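You operate a simulated robot arm through the tools that you are given. There is no shell and no other tool. Be economical: measure what you need, move in short steps, check, and stop when the job is done.

The job below is to be done with a simulated two-armed robot. You get a single attempt, and the scene is never put back.

Task
Hold the teal case, lift the lens out, wipe it with the orange pad and put it back in.
Fine: the pad goes back to its place. Set down upright: lens, what you pick out. What is to be rubbed or washed off counts as gone when no trace of it is left.

It is judged by the outcome, as a careful person would: the job done as asked, and still so three seconds after it is handed in. It fails if anything else is knocked over, pushed out of place, dropped, spilled or broken.

Robot
Two 7-joint arms with two-finger parallel grippers on one trunk, on a base that drives. Base frame: it is fixed to the floor where the robot stands at the start and does not move with it; the origin is under the middle of the robot, x ahead of it, y to its left, z up. Units: mm, degrees, N and s.
The left shoulder is at the start at [60, 143, 926], the right one opposite. With the tool pointing down near the work surface each hand reaches from about 320 to 740 mm from the robot's upright axis, wherever it stands, measured 20 degrees to its own side. Places, roughly: hollow of the lens case [500, 100, 800]. Payload 1.57 kg a hand.
The TCP of each hand is the grasp point between the finger pads, 30 mm short of the fingertips. In the tool frame z runs along the fingers and y along their closing line. The gripper opens to 110 mm. The fingers are 24 mm wide and 12 mm thick; the gripper's body (48 by 112 mm) begins 78 mm behind the TCP.
Orientation is that of the tool frame in the base frame, as [roll, pitch, yaw] about the fixed x, y, z axes, in that order (R = Rz(yaw) Ry(pitch) Rx(roll)). With the fingers straight down and closing along the base's y, the tool's x points along the base's -x, its y along +y and its z along -z.

Tools
- The arms move only by the tool step_arm. It takes "left_plan", "right_plan" or both (then of equal length, played together; a hand with none holds still); each is a list of rows, each an object of numbers (a shift or turn left out is 0, a gripper value left out holds the last): "dx", "dy", "dz": the shift along the tool's x, y, z in units of 300 mm (1.0 is 300 mm); "wx", "wy", "wz": the turn, a rotation vector about the tool's x, y, z in units of 180 degrees (1.0 is 180 degrees); "hand": the finger opening in cm, from 0 to 11. In form: [{"dx": .., "dy": .., "dz": .., "wx": .., "wy": .., "wz": .., "hand": ..}, ...]. A call has 1 to 10 rows; each row is the pose to reach, as a shift and turn from the pose commanded when the call began, along the tool's axes at that moment. A call with a number of a shift or a turn outside -1 to 1 is refused whole. Rows are played at 5 a second. More than 50 mm and 8.6 degrees between two rows, or a gripper value outside its range, and nothing of the call is played. Where a pose cannot be reached the arm comes as near as it can. A force on the tool above 40 N (or 10 N above the force at the start of the call, whichever is more), or a blocked arm, ends the call early, and 0.2 s more pass. The fingers move at their own pace (about 45 mm/s each) and stop on an object; they squeeze with about 24 N. The grip force told is the motor's: it shows also when the fingers shut on nothing. Time passes only in rows, and 0.2 s behind the last, so rows that repeat a pose let the fingers close. It gives the time, the measured TCP pose, the force on the tool (base axes), the opening and the grip force at its end, in the units of the frame above (readings bear some noise), with the torque about the TCP (base axes, N m) and any sound that the robot's microphone picked up.
- Cameras (640 x 400 px; columns grow to the right, rows downward): "scene" is now at [42.5, 27.3, 1534.8]; the picture's right is [0.36, -0.93, 0.00], its down [-0.71, -0.27, -0.65] and it looks along [0.61, 0.23, -0.76] (base axes); focal length 254 px, centre (320, 200). "left" rides on the left gripper at [70, -16, -141] in its tool frame; the picture's right is [0.23, 0.97, 0.00], its down [-0.86, 0.20, -0.48] and it looks along [-0.47, 0.11, 0.88] (tool axes); focal length 222 px, centre (320, 200). "right" rides on the right gripper at [70, 16, -141] in its tool frame; the picture's right is [-0.23, 0.97, 0.00], its down [-0.85, -0.20, -0.48] and it looks along [-0.47, -0.11, 0.88] (tool axes); focal length 222 px, centre (320, 200). There is no depth. A picture from a camera that has moved, and an enlarged one, comes with that camera's place and axes in the base frame and with its lens.
- grab_frame(camera): a new picture of that camera. No time passes.
- raise_lower(by): slides the trunk up (or, below 0, down) by that many mm; the arms and the scene camera ride with it, the base frame stays. It gives what a move gives, with no picture.
- roll_base(legs): drives the robot by 1 to 6 legs, each [ahead, left, turn to the left] in mm, mm and degrees, along the robot's own axes; the way and the turn of a leg run together, so that a leg with both is an arc; at most 1500 mm and 180 degrees a leg. The arms and the cameras ride along, it lands a little off, and it stops where it bumps. It gives what a move gives.
- head_to(pan, tilt): turns the head with the scene camera to pan (to the left, within 86 degrees either way) and tilt (down, from -29 to 69), counted from straight ahead of the robot. It gives what a move gives.
- inspect(camera, box): a new picture of the part [left, top, right, bottom] of that camera's present view, enlarged. No time passes.
- hand_in(): hands the job in; it is judged then, once.

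Work in short steps. Places have to be worked out from the pictures, the camera data and where the tool is seen: move nearer, look again, correct. Check each grasp and each placing, and mend what went wrong. You have 120 turns and 88 pictures in all, those below and enlarged ones among them. Open the grippers and draw the arms clear of the work before you hand the job in, unless the task says otherwise.

The tools are called as a command line: name --argument value ..., lists and objects as JSON in quotes. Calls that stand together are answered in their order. step_arm: Moves the arms, as the interface text tells. Its arguments: {"type":"object","properties":{"left_plan":{"type":"array","items":{"type":"object","properties":{"dx":{"type":"number"},"dy":{"type":"number"},"dz":{"type":"number"},"wx":{"type":"number"},"wy":{"type":"number"},"wz":{"type":"number"},"hand":{"type":"number"}}}},"right_plan":{"type":"array","items":{"type":"object","properties":{"dx":{"type":"number"},"dy":{"type":"number"},"dz":{"type":"number"},"wx":{"type":"number"},"wy":{"type":"number"},"wz":{"type":"number"},"hand":{"type":"number"}}}}},"required":[]} The other tools are called the same way: raise_lower (by) slides the trunk up or down; roll_base (legs) drives the base; head_to (pan, tilt) turns the head that bears the scene camera; grab_frame (camera) takes a picture; inspect (camera, box) takes an enlarged picture of a part of a camera's view; hand_in () hands the job in.

At the start:

```text
clock: 0.0
left_eef_pos: [302.8, 348.6, 1092.7]
left_ee_rot: [-179.9, 0.0, -180.0]
left_wrist_force: [-0.2, -1.1, -0.6]
left_moment: [-0.03, 0.01, 0.02]
left_finger_gap: 109.9
left_gripper_force: 0.0
right_eef_pos: [390.7, 7.5, 1092.0]
right_ee_rot: [179.8, 0.1, 180.0]
right_wrist_force: [-0.4, 0.2, -0.3]
right_moment: [-0.03, -0.01, 0.02]
right_finger_gap: 110.2
right_gripper_force: 0.1
trunk travel left (down, up): [-525.0, 65.0]
robot x, y, heading: [3.0, 0.5, 0.3]
head pan, tilt: [20.8, 49.2]
```

scene: 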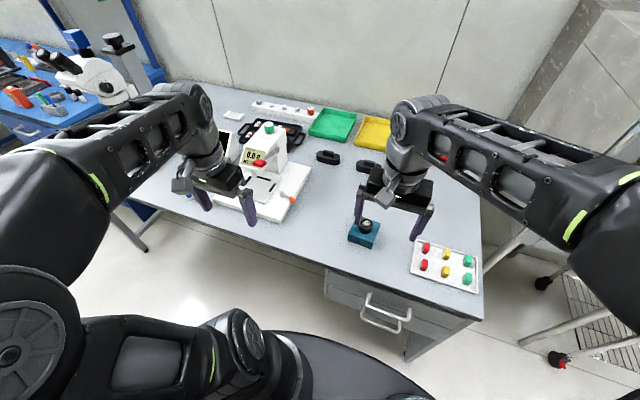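
right: 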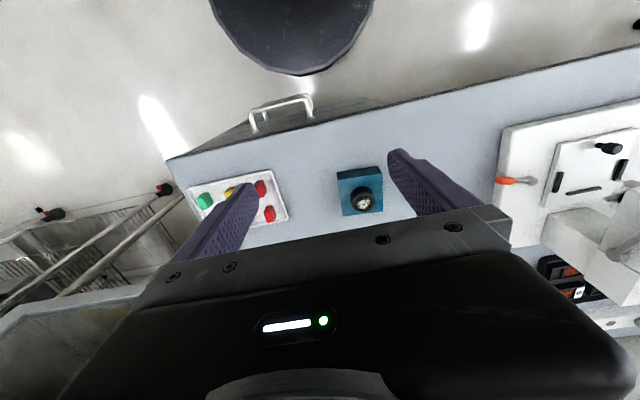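
left: 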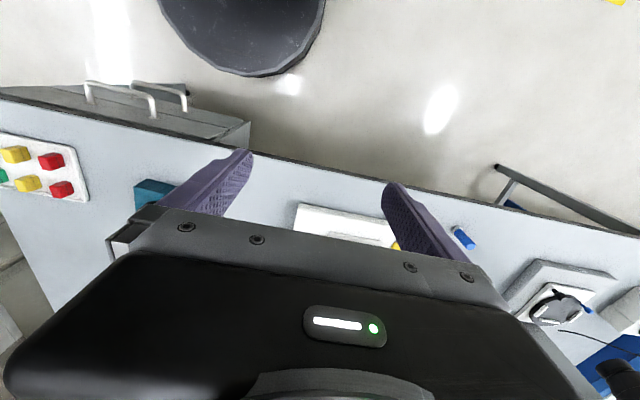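

I start by looking closer at the teal case and finding the orange pad.

inspect --camera "scene" --box '[300, 140, 500, 300]'

inspect --camera "scene" --box '[180, 80, 400, 230]'

inspect --camera "right" --box '[310, 140, 410, 230]'

```text
2.50 times, centred on (400, 220) of scene
camera zoom: at [42.5, 27.3, 1534.8], right [0.36, -0.93, 0.0], down [-0.71, -0.27, -0.65], along [0.61, 0.23, -0.76], focal length 636 px, centre (120, 150)
```

zoom: 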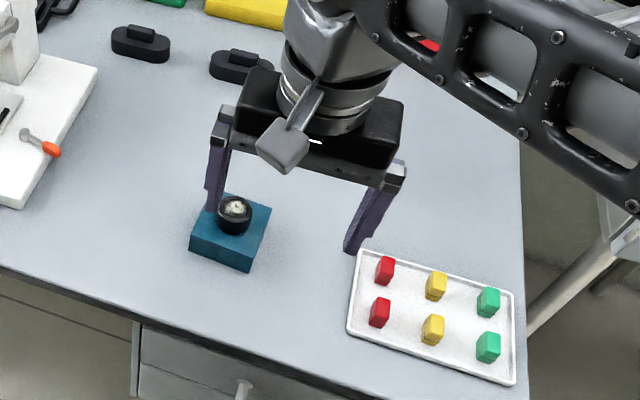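

```text
2.67 times, centred on (290, 155) of scene
camera zoom: at [42.5, 27.3, 1534.8], right [0.36, -0.93, 0.0], down [-0.71, -0.27, -0.65], along [0.61, 0.23, -0.76], focal length 678 px, centre (400, 320)
```

zoom: 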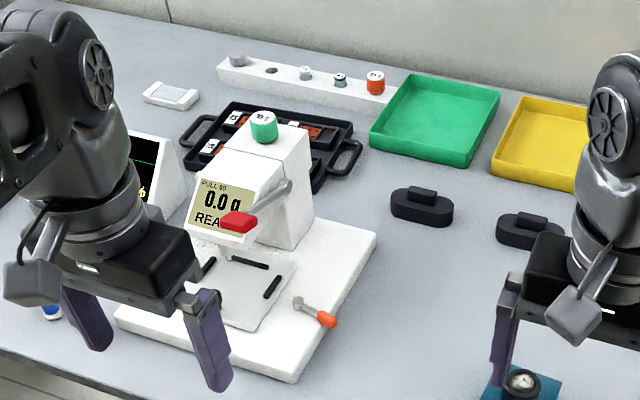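

```text
4.44 times, centred on (360, 185) of right
camera zoom: at [320.4, 23.0, 1233.9], right [0.23, 0.97, 0.0], down [0.85, -0.2, 0.48], along [0.47, -0.11, -0.88], focal length 987 px, centre (142, 267)
```

zoom: 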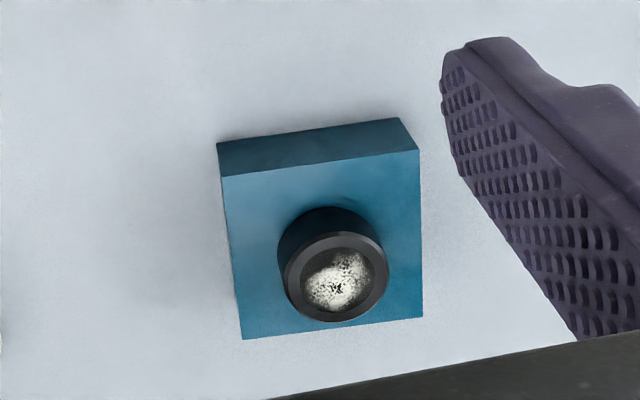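

The lens is smudged, seated in the case. There are two dark handled blocks that may be the pads, so I zoom in on them and look at the rest of the table.

inspect --camera "scene" --box '[305, 140, 385, 190]'

head_to --pan 0 --tilt 45

grab_frame --camera "scene"

```text
8.00 times, centred on (345, 165) of scene
camera zoom: at [42.5, 27.3, 1534.8], right [0.36, -0.93, 0.0], down [-0.71, -0.27, -0.65], along [0.61, 0.23, -0.76], focal length 2034 px, centre (120, 480)
```

zoom: 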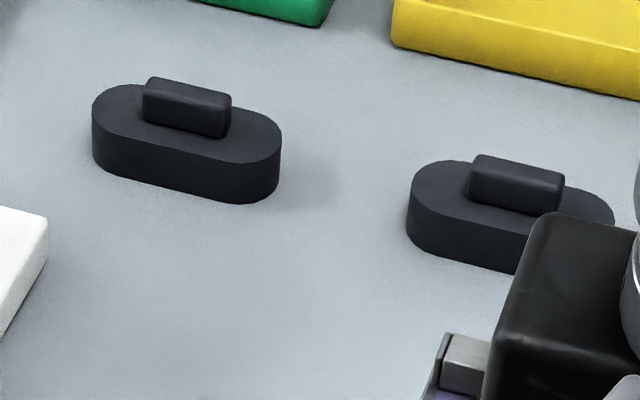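

```text
clock: 0.8
left_eef_pos: [301.9, 349.1, 1091.8]
left_ee_rot: [-179.9, 0.0, -180.0]
left_wrist_force: [-0.4, 0.3, -0.6]
left_moment: [0.0, 0.03, 0.0]
left_finger_gap: 110.2
left_gripper_force: 0.0
right_eef_pos: [390.1, 7.6, 1092.0]
right_ee_rot: [179.9, 0.0, 180.0]
right_wrist_force: [-0.4, -0.7, -0.2]
right_moment: [-0.02, 0.0, -0.01]
right_finger_gap: 110.2
right_gripper_force: 0.0
trunk travel left (down, up): [-525.0, 65.0]
robot x, y, heading: [3.2, -1.7, -0.1]
head pan, tilt: [0.0, 45.0]
```

```text
80 pictures are left
camera scene: at [51.2, -0.3, 1540.6], right [0.0, -1.0, 0.0], down [-0.71, 0.0, -0.71], along [0.71, 0.0, -0.71], focal length 254 px, centre (320, 200)
```

scene: 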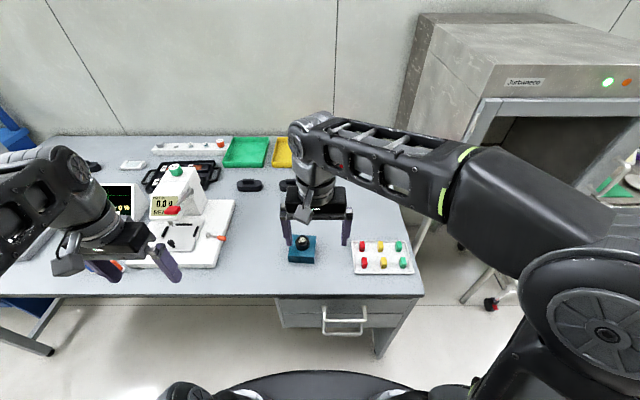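

Now I look to the left part of the table for any orange pad.

head_to --pan 45 --tilt 40

grab_frame --camera "scene"

inspect --camera "scene" --box '[200, 80, 480, 260]'

```text
clock: 2.0
left_eef_pos: [302.1, 347.1, 1092.1]
left_ee_rot: [180.0, 0.0, 179.9]
left_wrist_force: [0.2, -0.4, -0.7]
left_moment: [-0.01, -0.02, -0.01]
left_finger_gap: 109.8
left_gripper_force: 0.1
right_eef_pos: [390.1, 8.8, 1093.0]
right_ee_rot: [179.9, 0.0, -180.0]
right_wrist_force: [-0.2, -0.1, 0.4]
right_moment: [0.03, 0.03, 0.04]
right_finger_gap: 110.1
right_gripper_force: 0.0
trunk travel left (down, up): [-525.0, 65.0]
robot x, y, heading: [-2.4, -2.3, 0.3]
head pan, tilt: [45.0, 40.0]
```

```text
79 pictures are left
camera scene: at [30.0, 59.7, 1547.9], right [0.71, -0.71, 0.0], down [-0.46, -0.45, -0.77], along [0.54, 0.54, -0.64], focal length 254 px, centre (320, 200)
```

scene: 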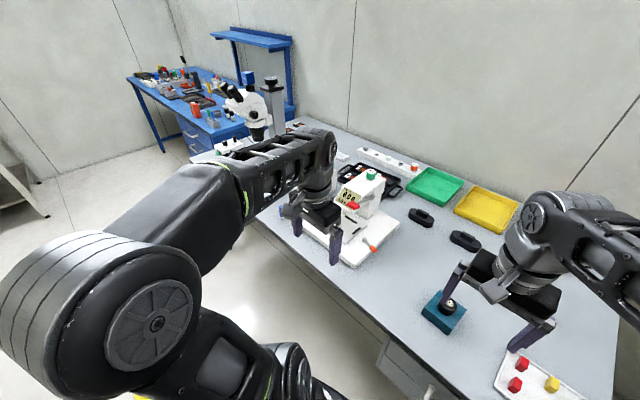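

```text
2.22 times, centred on (340, 170) of scene
camera zoom: at [30.0, 59.7, 1547.9], right [0.71, -0.71, 0.0], down [-0.46, -0.45, -0.77], along [0.54, 0.54, -0.64], focal length 565 px, centre (276, 267)
```

zoom: 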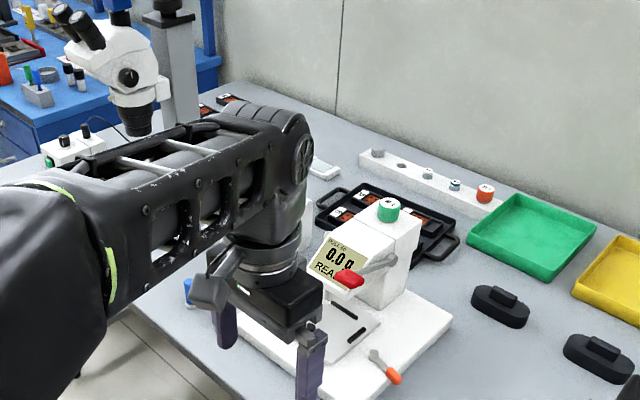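

The two dark blocks must be the pads, with their colour on the underside, at roughly x≈865 — beyond reach. I look down to see how much room the base has towards the table.

head_to --pan 0 --tilt 69

grab_frame --camera "scene"

```text
clock: 3.1
left_eef_pos: [301.4, 348.5, 1092.0]
left_ee_rot: [-180.0, 0.0, -179.9]
left_wrist_force: [-0.3, 0.7, -0.1]
left_moment: [-0.01, 0.02, -0.03]
left_finger_gap: 110.0
left_gripper_force: 0.0
right_eef_pos: [389.8, 6.7, 1093.0]
right_ee_rot: [-180.0, 0.1, 179.9]
right_wrist_force: [0.3, 0.1, 0.4]
right_moment: [0.02, -0.03, 0.02]
right_finger_gap: 110.1
right_gripper_force: 0.1
trunk travel left (down, up): [-525.0, 65.0]
robot x, y, heading: [-1.4, -2.1, 0.3]
head pan, tilt: [0.0, 68.8]
```

```text
77 pictures are left
camera scene: at [25.8, -0.3, 1511.8], right [0.0, -1.0, 0.0], down [-0.93, 0.0, -0.36], along [0.36, 0.0, -0.93], focal length 254 px, centre (320, 200)
```

scene: 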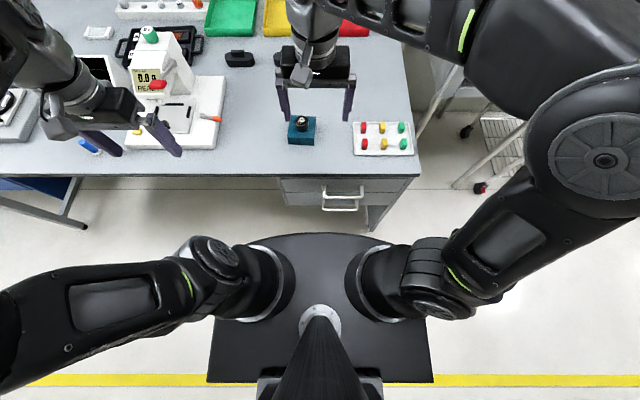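

The base front is at about x≈295 and is low, so it can slide under the table; the table edge is at about x≈388. I drive ahead 100 mm first and check.

roll_base --legs '[[100, 0, 0]]'

grab_frame --camera "scene"

```text
clock: 4.2
left_eef_pos: [404.7, 349.0, 1091.7]
left_ee_rot: [-180.0, -0.2, 179.8]
left_wrist_force: [0.5, 1.1, -0.6]
left_moment: [-0.02, 0.08, -0.03]
left_finger_gap: 110.0
left_gripper_force: 0.0
right_eef_pos: [490.8, 7.7, 1092.0]
right_ee_rot: [180.0, 0.0, -180.0]
right_wrist_force: [0.1, 0.5, 0.5]
right_moment: [-0.01, 0.04, -0.01]
right_finger_gap: 109.8
right_gripper_force: 0.1
trunk travel left (down, up): [-525.0, 65.0]
robot x, y, heading: [103.5, -0.7, 0.0]
head pan, tilt: [0.0, 68.8]
```

```text
76 pictures are left
camera scene: at [127.6, -0.4, 1511.7], right [0.0, -1.0, 0.0], down [-0.93, 0.0, -0.36], along [0.36, 0.0, -0.93], focal length 254 px, centre (320, 200)
```

scene: 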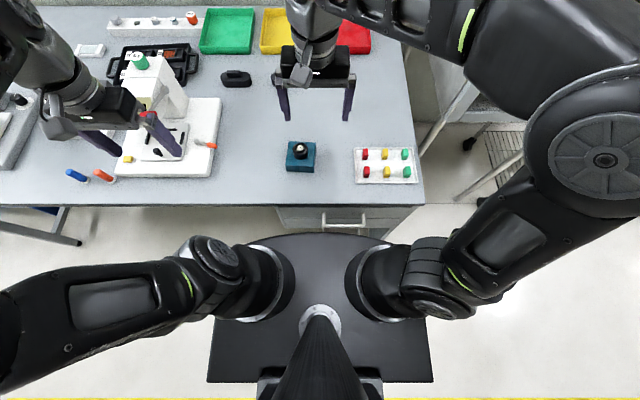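

Still clear: the drawer unit seems to hang well above the low base. I go on another 50 mm and check again.

roll_base --legs '[[50, 0, 0]]'

grab_frame --camera "scene"

```text
clock: 5.2
left_eef_pos: [453.4, 348.0, 1091.7]
left_ee_rot: [-180.0, -0.2, 179.9]
left_wrist_force: [-0.3, 0.4, 0.5]
left_moment: [0.03, 0.02, 0.01]
left_finger_gap: 110.1
left_gripper_force: 0.1
right_eef_pos: [541.2, 6.5, 1092.3]
right_ee_rot: [179.9, -0.1, -180.0]
right_wrist_force: [0.9, -0.3, 0.0]
right_moment: [-0.01, 0.04, 0.02]
right_finger_gap: 110.1
right_gripper_force: 0.0
trunk travel left (down, up): [-525.0, 65.0]
robot x, y, heading: [152.7, -0.3, 0.5]
head pan, tilt: [0.0, 68.8]
```

```text
75 pictures are left
camera scene: at [177.6, -0.5, 1511.7], right [0.0, -1.0, 0.0], down [-0.93, 0.0, -0.36], along [0.36, 0.0, -0.93], focal length 254 px, centre (320, 200)
```

scene: 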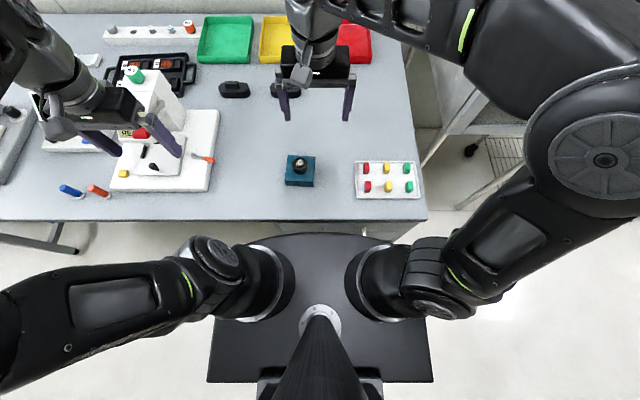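

I check whether the dark plate is above or below the drawer handle.

inspect --camera "scene" --box '[240, 200, 440, 320]'

```text
3.20 times, centred on (340, 260) of scene
camera zoom: at [177.6, -0.5, 1511.7], right [0.0, -1.0, 0.0], down [-0.93, 0.0, -0.36], along [0.36, 0.0, -0.93], focal length 814 px, centre (256, 8)
```

zoom: 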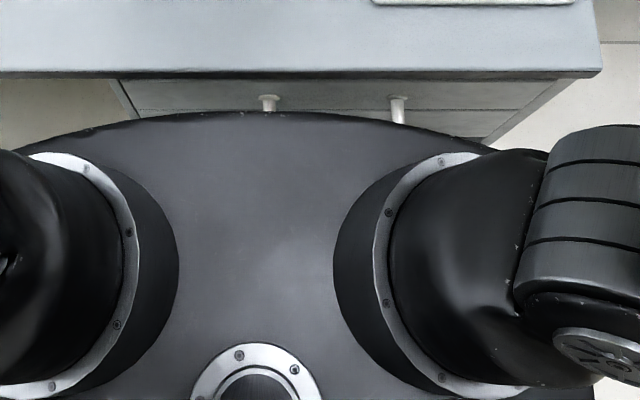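

The plate hides the drawer handle, so it may be a torso part near table height rather than the floor base. I raise the trunk fully to see whether the plate rides with it.

raise_lower --by 60

inspect --camera "scene" --box '[240, 200, 440, 320]'

grab_frame --camera "left"

```text
clock: 6.2
left_eef_pos: [452.1, 347.8, 1152.1]
left_ee_rot: [179.9, 0.0, 179.9]
left_wrist_force: [1.0, -0.9, 0.3]
left_moment: [-0.01, -0.02, -0.04]
left_finger_gap: 110.0
left_gripper_force: 0.0
right_eef_pos: [539.7, 7.3, 1152.6]
right_ee_rot: [179.9, -0.1, -179.9]
right_wrist_force: [-0.1, 0.1, -0.3]
right_moment: [-0.02, -0.03, -0.02]
right_finger_gap: 109.9
right_gripper_force: 0.1
trunk travel left (down, up): [-585.0, 5.0]
robot x, y, heading: [151.2, 2.5, 0.0]
head pan, tilt: [0.0, 68.8]
```

```text
3.20 times, centred on (340, 260) of scene
camera zoom: at [175.2, -0.4, 1571.8], right [0.0, -1.0, 0.0], down [-0.93, 0.0, -0.36], along [0.36, 0.0, -0.93], focal length 814 px, centre (256, 8)
```

zoom: 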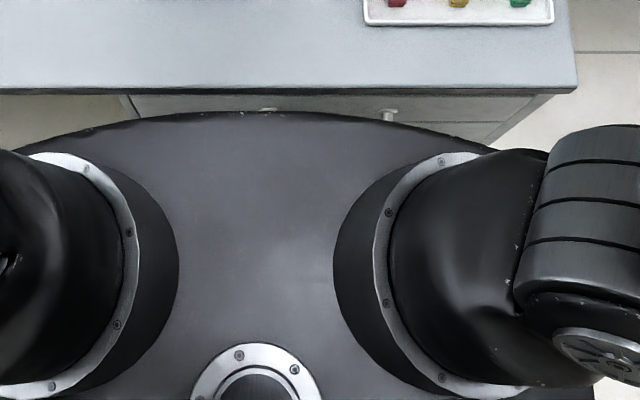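

```text
72 pictures are left
camera left: at [382.7, 332.7, 1295.0], right [-0.23, 0.97, 0.0], down [0.86, 0.2, 0.48], along [0.47, 0.11, -0.88], focal length 222 px, centre (320, 200)
```

left: 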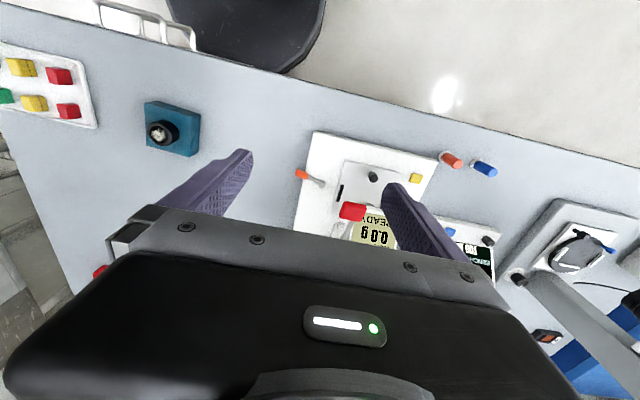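

The plate rides with the trunk and works out to about z≈900, above the table, so driving on is safe. I advance 55 mm and 60 mm left, then look at the pads.

roll_base --legs '[[55, 60, 0]]'

head_to --pan 5 --tilt 50

grab_frame --camera "scene"

grab_frame --camera "right"

```text
clock: 7.2
left_eef_pos: [508.2, 408.6, 1150.9]
left_ee_rot: [-180.0, 0.0, 180.0]
left_wrist_force: [-0.3, -0.5, -0.4]
left_moment: [-0.02, 0.0, 0.01]
left_finger_gap: 109.9
left_gripper_force: 0.1
right_eef_pos: [596.8, 68.8, 1151.5]
right_ee_rot: [180.0, 0.0, -179.9]
right_wrist_force: [0.0, 0.4, 0.7]
right_moment: [0.0, 0.01, 0.0]
right_finger_gap: 109.9
right_gripper_force: 0.1
trunk travel left (down, up): [-585.0, 5.0]
robot x, y, heading: [201.0, 57.8, 0.2]
head pan, tilt: [0.0, 68.8]
```

```text
clock: 8.0
left_eef_pos: [507.7, 407.4, 1151.2]
left_ee_rot: [-180.0, -0.1, -179.9]
left_wrist_force: [0.0, -0.3, -0.4]
left_moment: [0.04, 0.03, 0.01]
left_finger_gap: 110.2
left_gripper_force: 0.0
right_eef_pos: [595.5, 66.6, 1152.8]
right_ee_rot: [179.9, 0.0, -179.9]
right_wrist_force: [1.0, -0.7, -0.3]
right_moment: [-0.01, -0.02, -0.03]
right_finger_gap: 110.1
right_gripper_force: 0.1
trunk travel left (down, up): [-585.0, 5.0]
robot x, y, heading: [201.2, 55.9, 0.0]
head pan, tilt: [5.0, 50.0]
```

```text
71 pictures are left
camera scene: at [252.1, 65.1, 1593.7], right [0.09, -1.0, 0.0], down [-0.76, -0.07, -0.64], along [0.64, 0.06, -0.77], focal length 254 px, centre (320, 200)
```

scene: 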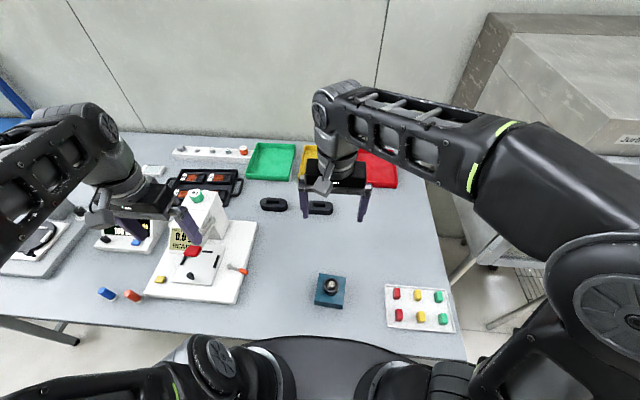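

```text
70 pictures are left
camera right: at [526.0, 81.9, 1293.9], right [0.23, 0.97, 0.0], down [0.86, -0.2, 0.48], along [0.47, -0.11, -0.88], focal length 222 px, centre (320, 200)
```

right: 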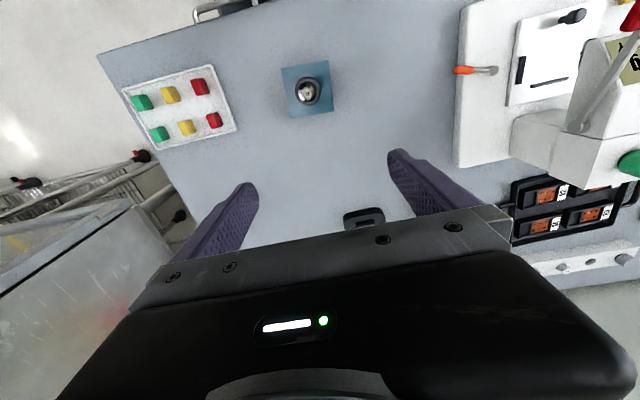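

Triangulating from both cameras: lens ≈(543,56), right pad ≈(837,117), left pad ≈(839,299), tester top ≈(750,519,967). I bring the left hand above the left pad at safe height.

step_arm --left_plan '[{"dx": -0.125, "dy": -0.0454}, {"dx": -0.25, "dy": -0.0908}, {"dx": -0.375, "dy": -0.136}, {"dx": -0.5, "dy": -0.182}, {"dx": -0.625, "dy": -0.227}, {"dx": -0.75, "dy": -0.272}, {"dx": -0.875, "dy": -0.318}, {"dx": -1.0, "dy": -0.363, "dz": 0.1}, {"dx": -1.0, "dy": -0.363, "dz": 0.25}, {"dx": -1.0, "dy": -0.363, "dz": 0.35}]'

grab_frame --camera "left"

grab_frame --camera "scene"

```text
clock: 10.2
left_eef_pos: [805.7, 298.7, 1049.3]
left_ee_rot: [180.0, 0.0, -179.9]
left_wrist_force: [0.3, 1.1, -0.4]
left_moment: [0.04, -0.04, 0.0]
left_finger_gap: 109.9
left_gripper_force: 0.1
left hand out of reach, approached as far as the arm can: row 7, 8
right_eef_pos: [593.8, 68.2, 1152.4]
right_ee_rot: [179.8, 0.1, 180.0]
right_wrist_force: [0.1, -0.1, -0.3]
right_moment: [-0.03, -0.04, -0.01]
right_finger_gap: 109.8
right_gripper_force: 0.0
trunk travel left (down, up): [-585.0, 5.0]
robot x, y, heading: [205.6, 59.7, 0.1]
head pan, tilt: [5.0, 50.0]
```

```text
69 pictures are left
camera left: at [736.4, 283.0, 1192.3], right [-0.23, 0.97, 0.0], down [0.85, 0.2, 0.48], along [0.47, 0.11, -0.88], focal length 222 px, centre (320, 200)
```

left: 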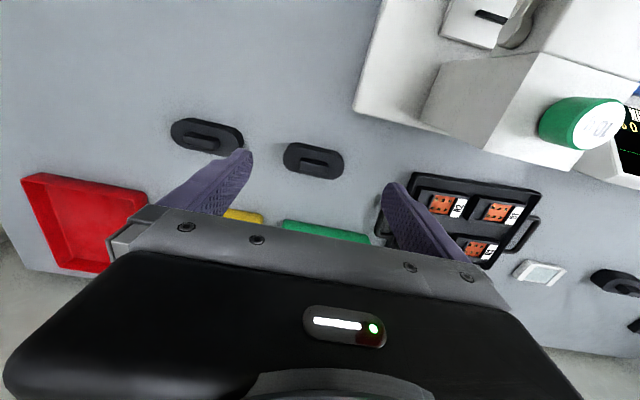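

```text
68 pictures are left
camera scene: at [249.7, 65.4, 1593.9], right [0.09, -1.0, 0.0], down [-0.76, -0.07, -0.64], along [0.64, 0.06, -0.77], focal length 254 px, centre (320, 200)
```

scene: 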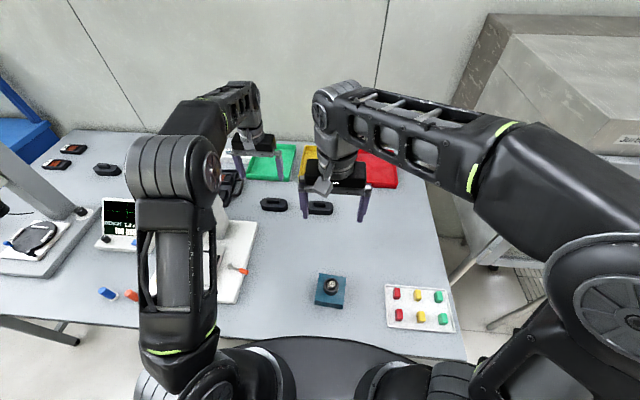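

The left pad handle is at about (851,298, top z≈845), and a third dark block stands far left. I move the left hand over the pad and lower to z≈960, then look again.

step_arm --left_plan '[{"dx": -0.08, "dz": 0.12}, {"dx": -0.15, "dz": 0.24}, {"dx": -0.15, "dz": 0.3}]'

grab_frame --camera "left"

```text
clock: 11.0
left_eef_pos: [852.2, 300.5, 955.4]
left_ee_rot: [180.0, 0.0, -179.9]
left_wrist_force: [-0.4, 0.6, -0.6]
left_moment: [0.03, -0.02, 0.0]
left_finger_gap: 110.1
left_gripper_force: 0.0
right_eef_pos: [595.5, 67.0, 1153.3]
right_ee_rot: [179.9, 0.0, -179.9]
right_wrist_force: [-0.4, -0.2, 0.4]
right_moment: [-0.02, -0.01, 0.01]
right_finger_gap: 110.2
right_gripper_force: 0.1
trunk travel left (down, up): [-585.0, 5.0]
robot x, y, heading: [207.8, 57.9, 0.1]
head pan, tilt: [5.0, 50.0]
```

```text
67 pictures are left
camera left: at [783.1, 284.5, 1098.9], right [-0.23, 0.97, 0.0], down [0.86, 0.2, 0.48], along [0.47, 0.11, -0.88], focal length 222 px, centre (320, 200)
```

left: 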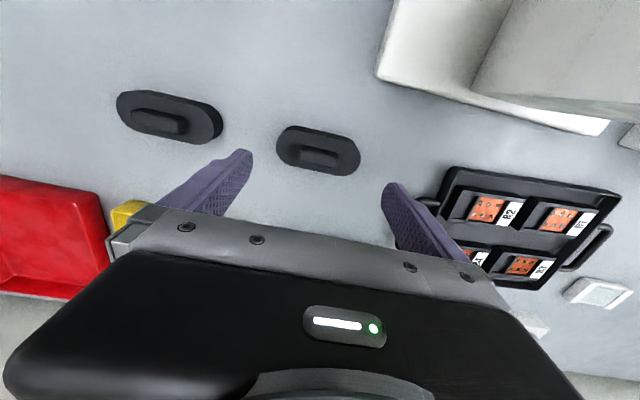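

I enlarge the pad for a more precise fix.

inspect --camera "left" --box '[260, 110, 380, 185]'

```text
5.33 times, centred on (320, 148) of left
camera zoom: at [783.1, 284.5, 1098.9], right [-0.23, 0.97, 0.0], down [0.86, 0.2, 0.48], along [0.47, 0.11, -0.88], focal length 1185 px, centre (320, 480)
```

zoom: 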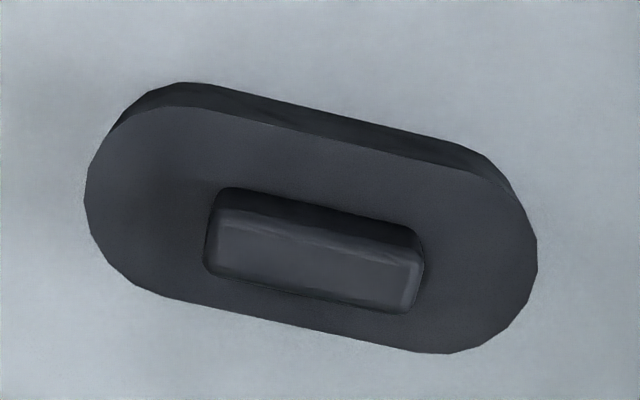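

Pad centre ≈(863,302), base top ≈829, handle top ≈846, handle ~46 mm long along y. I go down to TCP z≈866 with the fingers astride the handle.

step_arm --left_plan '[{"dx": -0.037, "dy": 0.004, "dz": 0.1}, {"dx": -0.037, "dy": 0.004, "dz": 0.2}, {"dx": -0.037, "dy": 0.004, "dz": 0.26}, {"dx": -0.037, "dy": 0.004, "dz": 0.297}]'

grab_frame --camera "left"

```text
clock: 12.0
left_eef_pos: [862.8, 298.5, 866.1]
left_ee_rot: [-180.0, 0.0, 179.9]
left_wrist_force: [-0.7, 0.5, -0.1]
left_moment: [0.0, -0.01, 0.02]
left_finger_gap: 109.9
left_gripper_force: 0.0
right_eef_pos: [595.4, 66.8, 1151.7]
right_ee_rot: [179.9, -0.1, -179.9]
right_wrist_force: [0.0, -0.5, 0.2]
right_moment: [0.0, 0.01, -0.01]
right_finger_gap: 109.9
right_gripper_force: 0.0
trunk travel left (down, up): [-585.0, 5.0]
robot x, y, heading: [207.7, 60.8, 0.2]
head pan, tilt: [5.0, 50.0]
```

```text
65 pictures are left
camera left: at [793.8, 283.7, 1009.7], right [-0.23, 0.97, 0.0], down [0.86, 0.2, 0.48], along [0.46, 0.11, -0.88], focal length 222 px, centre (320, 200)
```

left: 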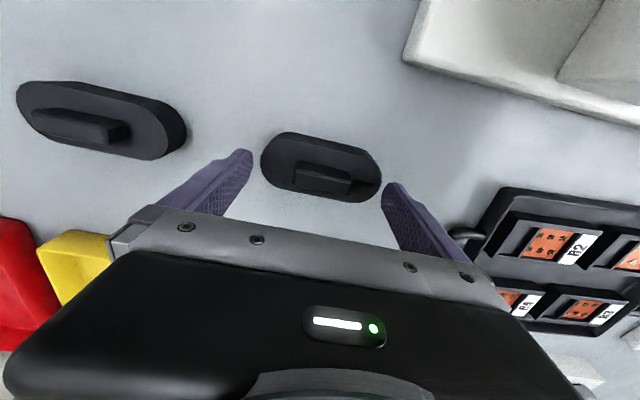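

The handle sits centred between the fingers. I close on it.

step_arm --left_plan '[{"dz": 0.003, "hand": 3}, {"dz": 0.003, "hand": 3}, {"dz": 0.003, "hand": 3}, {"dz": 0.003, "hand": 3}, {"dz": 0.003, "hand": 3}]'

grab_frame --camera "left"

```text
clock: 13.2
left_eef_pos: [863.3, 299.3, 865.7]
left_ee_rot: [180.0, -0.1, 179.9]
left_wrist_force: [0.1, -0.3, -0.2]
left_moment: [0.02, -0.01, 0.0]
left_finger_gap: 46.7
left_gripper_force: 24.3
right_eef_pos: [595.2, 66.1, 1153.2]
right_ee_rot: [179.9, 0.0, -179.9]
right_wrist_force: [0.1, -0.5, 0.2]
right_moment: [0.01, -0.01, 0.01]
right_finger_gap: 110.0
right_gripper_force: 0.2
trunk travel left (down, up): [-585.0, 5.0]
robot x, y, heading: [205.7, 59.0, -0.0]
head pan, tilt: [5.0, 50.0]
```

```text
64 pictures are left
camera left: at [793.7, 284.1, 1008.9], right [-0.23, 0.97, 0.0], down [0.86, 0.2, 0.48], along [0.46, 0.11, -0.88], focal length 222 px, centre (320, 200)
```

left: 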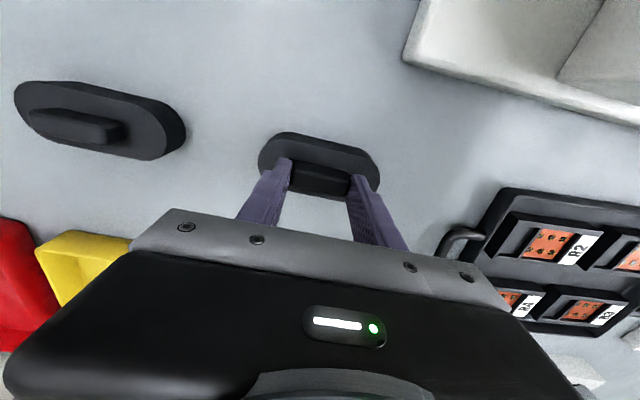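

Gripped at 46.7 mm. I lift it, draw it back, and tilt it so that the head camera may see the underside.

step_arm --left_plan '[{"dz": -0.06, "hand": 3}, {"dz": -0.2}, {"dz": -0.35}, {"dz": -0.5}, {"dz": -0.6, "dx": 0.1}, {"dz": -0.6, "dx": 0.25}, {"dz": -0.6, "dx": 0.4}, {"dz": -0.6, "dx": 0.5}]'

step_arm --left_plan '[{"wx": 0.045}, {"wx": 0.09}, {"wx": 0.135}, {"wx": 0.18}, {"wx": 0.225}, {"wx": 0.27}, {"wx": 0.315}, {"wx": 0.36}]'

grab_frame --camera "scene"

```text
clock: 15.0
left_eef_pos: [709.9, 301.3, 1046.6]
left_ee_rot: [179.9, -0.1, -180.0]
left_wrist_force: [-0.5, 1.2, 0.9]
left_moment: [-0.01, 0.01, 0.03]
left_finger_gap: 46.9
left_gripper_force: 23.9
right_eef_pos: [595.7, 66.6, 1152.7]
right_ee_rot: [179.8, 0.0, 180.0]
right_wrist_force: [0.3, -0.2, -1.1]
right_moment: [-0.01, -0.02, 0.0]
right_finger_gap: 109.9
right_gripper_force: 0.0
trunk travel left (down, up): [-585.0, 5.0]
robot x, y, heading: [205.2, 59.5, 0.2]
head pan, tilt: [5.0, 50.0]
```

```text
clock: 16.8
left_eef_pos: [713.6, 300.8, 1047.5]
left_ee_rot: [-115.0, -0.1, -180.0]
left_wrist_force: [0.6, 0.7, -0.5]
left_moment: [0.01, 0.0, 0.01]
left_finger_gap: 47.0
left_gripper_force: 24.1
right_eef_pos: [596.4, 68.1, 1152.9]
right_ee_rot: [-179.9, 0.0, -179.8]
right_wrist_force: [0.0, -0.4, 0.3]
right_moment: [-0.03, 0.0, -0.02]
right_finger_gap: 110.1
right_gripper_force: 0.1
trunk travel left (down, up): [-585.0, 5.0]
robot x, y, heading: [202.4, 56.3, -0.1]
head pan, tilt: [5.0, 50.0]
```

```text
63 pictures are left
camera scene: at [252.2, 66.9, 1593.8], right [0.09, -1.0, 0.0], down [-0.76, -0.07, -0.64], along [0.64, 0.06, -0.77], focal length 254 px, centre (320, 200)
```

scene: 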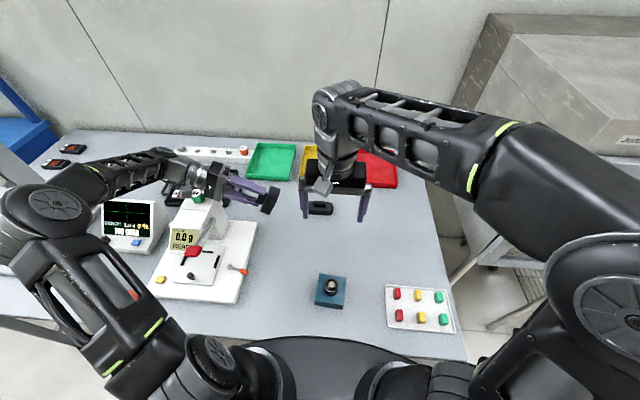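

The underside isn't quite in view; I turn it about the vertical towards the head.

step_arm --left_plan '[{"wy": 0.0402, "wz": 0.0188}, {"wy": 0.0804, "wz": 0.0376}, {"wy": 0.1206, "wz": 0.0564}, {"wy": 0.1608, "wz": 0.0752}, {"wy": 0.201, "wz": 0.094}]'

inspect --camera "scene" --box '[140, 130, 340, 255]'

```text
clock: 18.0
left_eef_pos: [703.5, 236.4, 1058.3]
left_ee_rot: [-114.7, -2.7, 169.5]
left_wrist_force: [-0.4, -0.3, -1.0]
left_moment: [0.02, -0.01, -0.02]
left_finger_gap: 47.0
left_gripper_force: 24.4
left hand out of reach, approached as far as the arm can: row 1, 2, 3, 4, 5
right_eef_pos: [596.5, 67.3, 1152.0]
right_ee_rot: [180.0, 0.0, 180.0]
right_wrist_force: [0.3, 0.0, 0.4]
right_moment: [0.0, 0.03, -0.01]
right_finger_gap: 109.8
right_gripper_force: 0.0
trunk travel left (down, up): [-585.0, 5.0]
robot x, y, heading: [206.8, 60.8, 0.1]
head pan, tilt: [5.0, 50.0]
```

```text
3.20 times, centred on (240, 192) of scene
camera zoom: at [253.8, 65.1, 1593.7], right [0.09, -1.0, 0.0], down [-0.76, -0.07, -0.64], along [0.64, 0.06, -0.77], focal length 814 px, centre (576, 224)
```

zoom: 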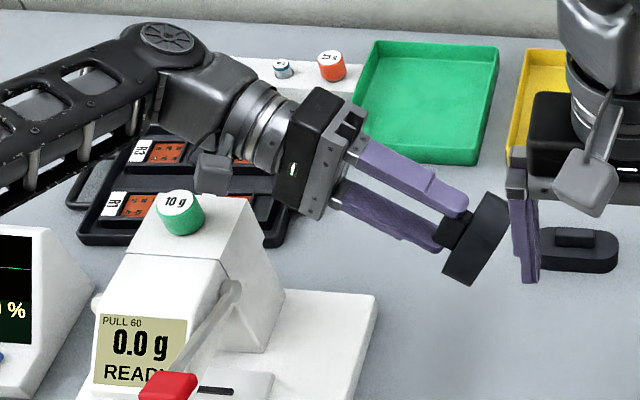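

The far pose limits the turn. I draw the left hand closer to the robot and the right hand off to the right, then turn further.

step_arm --left_plan '[{"dx": 0.13, "dy": -0.034, "dz": -0.045}, {"dx": 0.26, "dy": -0.068, "dz": -0.09}, {"dx": 0.39, "dy": -0.1, "dz": -0.135}, {"dx": 0.528, "dy": -0.137, "dz": -0.18}, {"dx": 0.528, "dy": -0.137, "dz": -0.18}]' --right_plan '[{"dy": -0.13}, {"dy": -0.26}, {"dy": -0.4}, {"dy": -0.5}, {"dy": -0.5}]'

grab_frame --camera "scene"

```text
clock: 19.2
left_eef_pos: [604.6, 243.7, 1064.4]
left_ee_rot: [-114.7, -2.0, 169.4]
left_wrist_force: [-1.1, -0.3, 0.3]
left_moment: [0.04, -0.08, 0.09]
left_finger_gap: 46.8
left_gripper_force: 24.3
left hand out of reach, approached as far as the arm can: row 2, 3, 4, 5
right_eef_pos: [591.1, -82.1, 1154.3]
right_ee_rot: [-179.9, 0.3, -179.9]
right_wrist_force: [-1.8, 0.6, -0.3]
right_moment: [-0.03, -0.1, 0.01]
right_finger_gap: 110.0
right_gripper_force: 0.0
trunk travel left (down, up): [-585.0, 5.0]
robot x, y, heading: [207.4, 57.9, 0.1]
head pan, tilt: [5.0, 50.0]
```

```text
61 pictures are left
camera scene: at [246.5, 66.0, 1593.9], right [0.09, -1.0, 0.0], down [-0.76, -0.07, -0.65], along [0.64, 0.06, -0.76], focal length 254 px, centre (320, 200)
```

scene: 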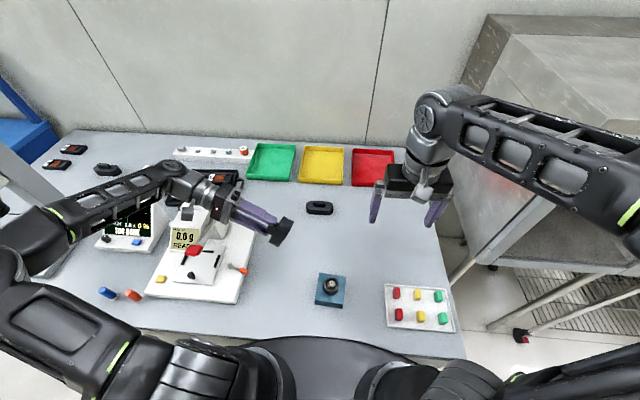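

By geometry the right wrist camera should now see the pad's underside at the picture's right edge.

grab_frame --camera "right"

```text
60 pictures are left
camera right: at [520.6, -66.9, 1295.9], right [0.23, 0.97, 0.0], down [0.85, -0.2, 0.48], along [0.47, -0.11, -0.88], focal length 222 px, centre (320, 200)
```

right: 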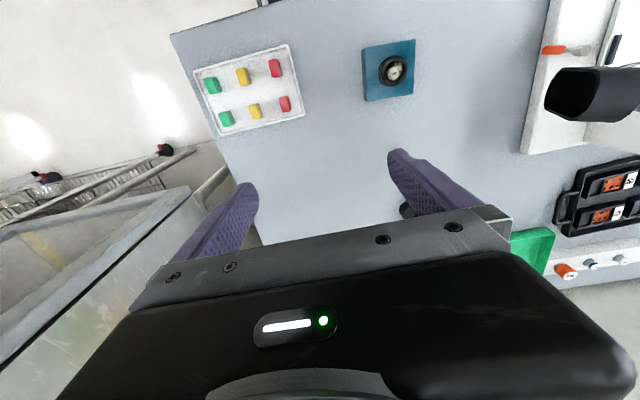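

inspect --camera "right" --box '[520, 50, 640, 140]'

```text
4.44 times, centred on (580, 95) of right
camera zoom: at [520.6, -66.9, 1295.9], right [0.23, 0.97, 0.0], down [0.85, -0.2, 0.48], along [0.47, -0.11, -0.88], focal length 987 px, centre (-836, 667)
```

zoom: 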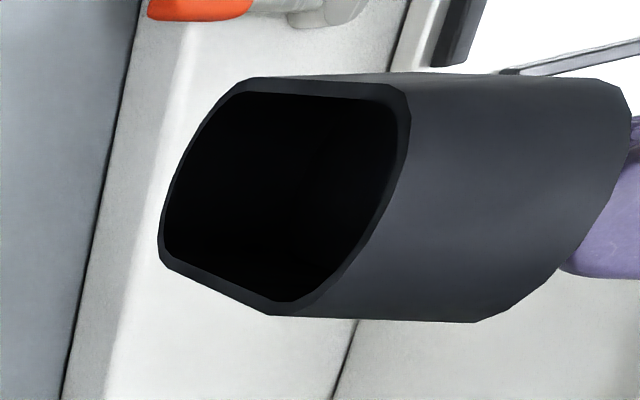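

It's a hollow cover, not a pad. I check the spot where it stood.

inspect --camera "scene" --box '[225, 165, 365, 255]'

```text
4.44 times, centred on (295, 210) of scene
camera zoom: at [246.5, 66.0, 1593.9], right [0.09, -1.0, 0.0], down [-0.76, -0.07, -0.65], along [0.64, 0.06, -0.76], focal length 1130 px, centre (431, 156)
```

zoom: 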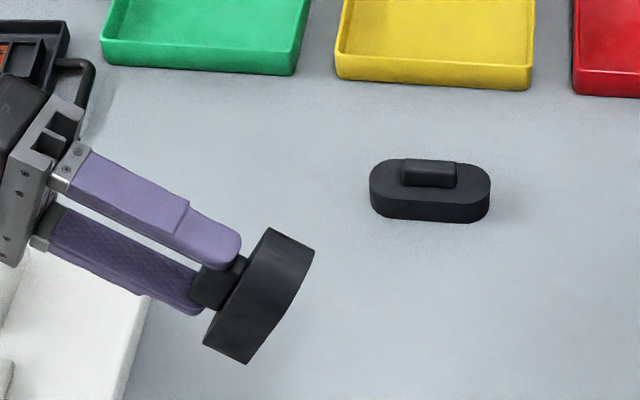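

Empty there. I turn the cover back upright to return it to its place.

step_arm --left_plan '[{"wx": -0.045}, {"wx": -0.09}, {"wx": -0.135}, {"wx": -0.18}, {"wx": -0.225}, {"wx": -0.27}, {"wx": -0.315}, {"wx": -0.36}]'

```text
clock: 21.0
left_eef_pos: [604.2, 238.6, 1061.8]
left_ee_rot: [-179.7, -2.5, 169.5]
left_wrist_force: [0.4, -0.5, -1.0]
left_moment: [0.01, 0.0, 0.02]
left_finger_gap: 47.0
left_gripper_force: 23.3
right_eef_pos: [595.6, -82.9, 1152.1]
right_ee_rot: [179.9, 0.1, -179.9]
right_wrist_force: [0.3, 0.1, 0.1]
right_moment: [0.01, 0.0, 0.01]
right_finger_gap: 109.9
right_gripper_force: 0.1
trunk travel left (down, up): [-585.0, 5.0]
robot x, y, heading: [202.5, 56.6, 0.1]
head pan, tilt: [5.0, 50.0]
```

Now I level yaw and pitch.

step_arm --left_plan '[{"wy": -0.007, "wz": -0.029}, {"wy": -0.014, "wz": -0.058}, {"wy": -0.014, "wz": -0.058}]'

```text
clock: 21.8
left_eef_pos: [602.7, 239.1, 1061.7]
left_ee_rot: [-179.6, 0.0, 180.0]
left_wrist_force: [0.1, 1.0, 0.3]
left_moment: [0.03, -0.01, -0.01]
left_finger_gap: 47.0
left_gripper_force: 23.6
right_eef_pos: [594.8, -82.1, 1152.4]
right_ee_rot: [179.9, 0.1, -180.0]
right_wrist_force: [-0.4, 0.1, 0.2]
right_moment: [-0.05, -0.01, 0.04]
right_finger_gap: 110.0
right_gripper_force: 0.1
trunk travel left (down, up): [-585.0, 5.0]
robot x, y, heading: [208.8, 60.2, 0.0]
head pan, tilt: [5.0, 50.0]
```

Level again. I carry it back above (863,299) and lower partway.

step_arm --left_plan '[{"dx": -0.15, "dy": 0.04, "wx": -0.002}, {"dx": -0.3, "dy": 0.08, "wx": -0.002}, {"dx": -0.45, "dy": 0.12, "wx": -0.002}, {"dx": -0.6, "dy": 0.16, "wx": -0.002}, {"dx": -0.75, "dy": 0.2, "wx": -0.002}, {"dx": -0.868, "dy": 0.201, "dz": 0.07, "wx": -0.002}, {"dx": -0.868, "dy": 0.201, "dz": 0.22, "wx": -0.002}, {"dx": -0.868, "dy": 0.201, "dz": 0.37, "wx": -0.002}, {"dx": -0.868, "dy": 0.201, "dz": 0.5, "wx": -0.002}, {"dx": -0.868, "dy": 0.201, "dz": 0.55, "wx": -0.002}]'

grab_frame --camera "left"

```text
clock: 24.0
left_eef_pos: [864.0, 298.3, 896.2]
left_ee_rot: [179.8, -0.1, 179.9]
left_wrist_force: [0.2, -0.3, -0.1]
left_moment: [0.01, 0.01, -0.01]
left_finger_gap: 46.8
left_gripper_force: 24.2
right_eef_pos: [594.4, -82.9, 1152.9]
right_ee_rot: [179.9, 0.0, -179.9]
right_wrist_force: [-0.5, -0.6, 0.0]
right_moment: [0.04, -0.01, 0.01]
right_finger_gap: 110.2
right_gripper_force: 0.1
trunk travel left (down, up): [-585.0, 5.0]
robot x, y, heading: [207.3, 62.1, 0.2]
head pan, tilt: [5.0, 50.0]
```

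```text
57 pictures are left
camera left: at [794.8, 281.5, 1039.9], right [-0.23, 0.97, 0.0], down [0.86, 0.2, 0.48], along [0.46, 0.11, -0.88], focal length 222 px, centre (320, 200)
```

left: 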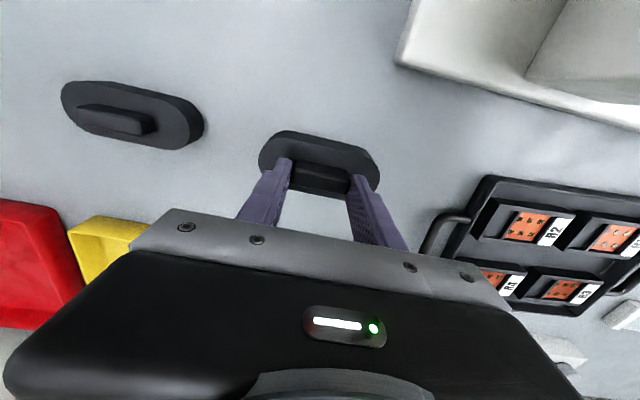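

Cover unchanged in the grip. I lower to the noted height, open, and rise.

step_arm --left_plan '[{"dz": 0.07}, {"dz": 0.095}, {"dz": 0.101}, {"dz": 0.101, "hand": 9}, {"dz": 0.101, "hand": 9}, {"dz": 0.101, "hand": 9}, {"dz": 0.0, "hand": 9}, {"dz": -0.15, "hand": 9}, {"dz": -0.2, "hand": 11}]'

grab_frame --camera "left"

```text
clock: 26.0
left_eef_pos: [865.0, 298.6, 956.2]
left_ee_rot: [179.9, -0.1, -180.0]
left_wrist_force: [0.1, -0.6, -0.1]
left_moment: [-0.02, -0.01, 0.0]
left_finger_gap: 110.2
left_gripper_force: 0.1
right_eef_pos: [594.7, -82.4, 1152.9]
right_ee_rot: [179.9, 0.0, -180.0]
right_wrist_force: [0.4, -0.9, 0.2]
right_moment: [0.08, 0.0, -0.04]
right_finger_gap: 110.3
right_gripper_force: 0.1
trunk travel left (down, up): [-585.0, 5.0]
robot x, y, heading: [201.0, 59.0, 0.2]
head pan, tilt: [5.0, 50.0]
```

```text
56 pictures are left
camera left: at [795.3, 281.9, 1099.1], right [-0.23, 0.97, 0.0], down [0.86, 0.2, 0.48], along [0.47, 0.11, -0.88], focal length 222 px, centre (320, 200)
```

left: 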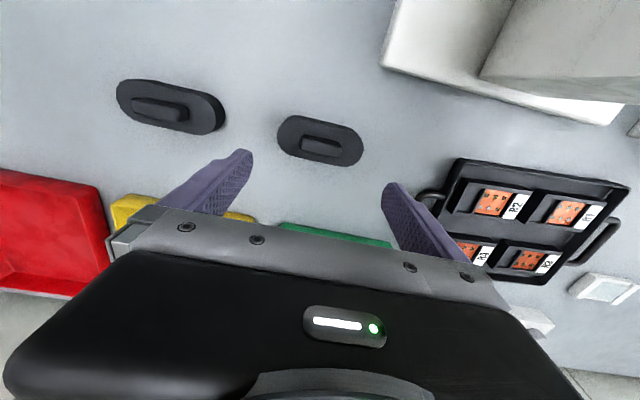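

The cover stands back. Next the right cover, at about (862,123): I move the left hand above it.

step_arm --left_plan '[{"dy": -0.15}, {"dy": -0.3}, {"dy": -0.45}, {"dy": -0.585}, {"dy": -0.585}]'

inspect --camera "left" --box '[240, 90, 400, 190]'

```text
clock: 27.2
left_eef_pos: [865.9, 121.4, 955.7]
left_ee_rot: [180.0, -0.1, 180.0]
left_wrist_force: [-0.1, 0.4, 0.3]
left_moment: [0.03, -0.02, 0.0]
left_finger_gap: 109.9
left_gripper_force: 0.0
right_eef_pos: [595.4, -82.5, 1151.9]
right_ee_rot: [180.0, -0.1, -179.9]
right_wrist_force: [0.5, -0.5, 0.3]
right_moment: [-0.01, 0.02, -0.01]
right_finger_gap: 109.9
right_gripper_force: 0.1
trunk travel left (down, up): [-585.0, 5.0]
robot x, y, heading: [205.3, 58.2, 0.3]
head pan, tilt: [5.0, 50.0]
```

```text
4.00 times, centred on (320, 140) of left
camera zoom: at [796.2, 105.3, 1098.7], right [-0.23, 0.97, 0.0], down [0.86, 0.2, 0.48], along [0.46, 0.11, -0.88], focal length 888 px, centre (320, 440)
```

zoom: 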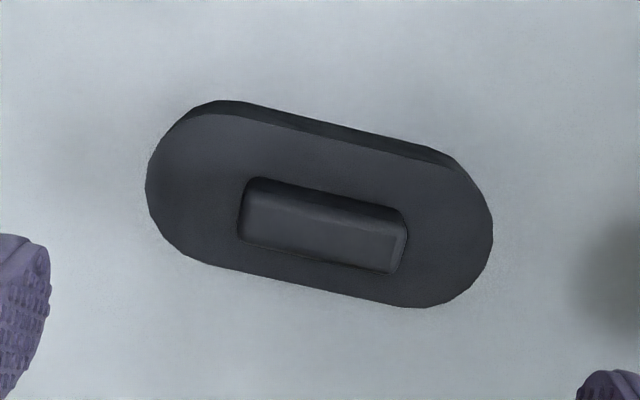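

Cover at (863.5,122). I descend and close.

step_arm --left_plan '[{"dx": 0.006, "dy": 0.002, "dz": 0.12}, {"dx": 0.006, "dy": 0.002, "dz": 0.24}, {"dx": 0.006, "dy": 0.002, "dz": 0.302}, {"dx": 0.006, "dy": 0.002, "dz": 0.302, "hand": 3}, {"dx": 0.006, "dy": 0.002, "dz": 0.302, "hand": 3}, {"dx": 0.006, "dy": 0.002, "dz": 0.302, "hand": 3}, {"dx": 0.006, "dy": 0.002, "dz": 0.302, "hand": 3}, {"dx": 0.006, "dy": 0.002, "dz": 0.302, "hand": 3}]'

```text
clock: 29.0
left_eef_pos: [862.5, 120.8, 865.1]
left_ee_rot: [179.9, -0.1, 180.0]
left_wrist_force: [-0.5, -0.5, 0.5]
left_moment: [-0.06, -0.03, 0.04]
left_finger_gap: 46.6
left_gripper_force: 24.5
right_eef_pos: [595.3, -84.0, 1152.5]
right_ee_rot: [179.9, 0.0, -179.9]
right_wrist_force: [0.1, 0.1, 0.1]
right_moment: [-0.02, -0.01, 0.0]
right_finger_gap: 109.8
right_gripper_force: 0.2
trunk travel left (down, up): [-585.0, 5.0]
robot x, y, heading: [204.8, 59.7, -0.2]
head pan, tilt: [5.0, 50.0]
```

Gripped. I lift straight up and look at what is beneath.

step_arm --left_plan '[{"dz": -0.06}, {"dz": -0.15}, {"dz": -0.28}, {"dz": -0.42}, {"dz": -0.5}]'

inspect --camera "scene" --box '[225, 165, 425, 290]'

```text
clock: 30.2
left_eef_pos: [859.4, 122.6, 1013.5]
left_ee_rot: [180.0, 0.0, 179.9]
left_wrist_force: [-0.1, -0.3, -1.1]
left_moment: [0.01, -0.02, 0.0]
left_finger_gap: 46.9
left_gripper_force: 24.2
right_eef_pos: [594.7, -83.3, 1152.7]
right_ee_rot: [179.9, 0.0, -179.9]
right_wrist_force: [-0.6, -0.6, -0.5]
right_moment: [-0.01, -0.01, -0.05]
right_finger_gap: 109.7
right_gripper_force: 0.0
trunk travel left (down, up): [-585.0, 5.0]
robot x, y, heading: [205.3, 59.9, 0.3]
head pan, tilt: [5.0, 50.0]
```

```text
3.20 times, centred on (325, 228) of scene
camera zoom: at [251.9, 64.9, 1593.7], right [0.09, -1.0, 0.0], down [-0.76, -0.07, -0.64], along [0.64, 0.06, -0.77], focal length 814 px, centre (304, 112)
```

zoom: 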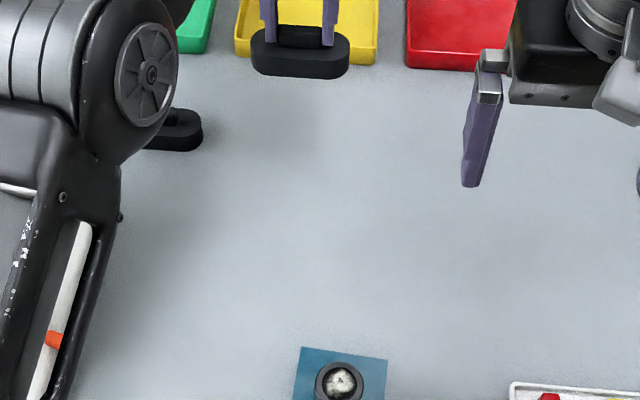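

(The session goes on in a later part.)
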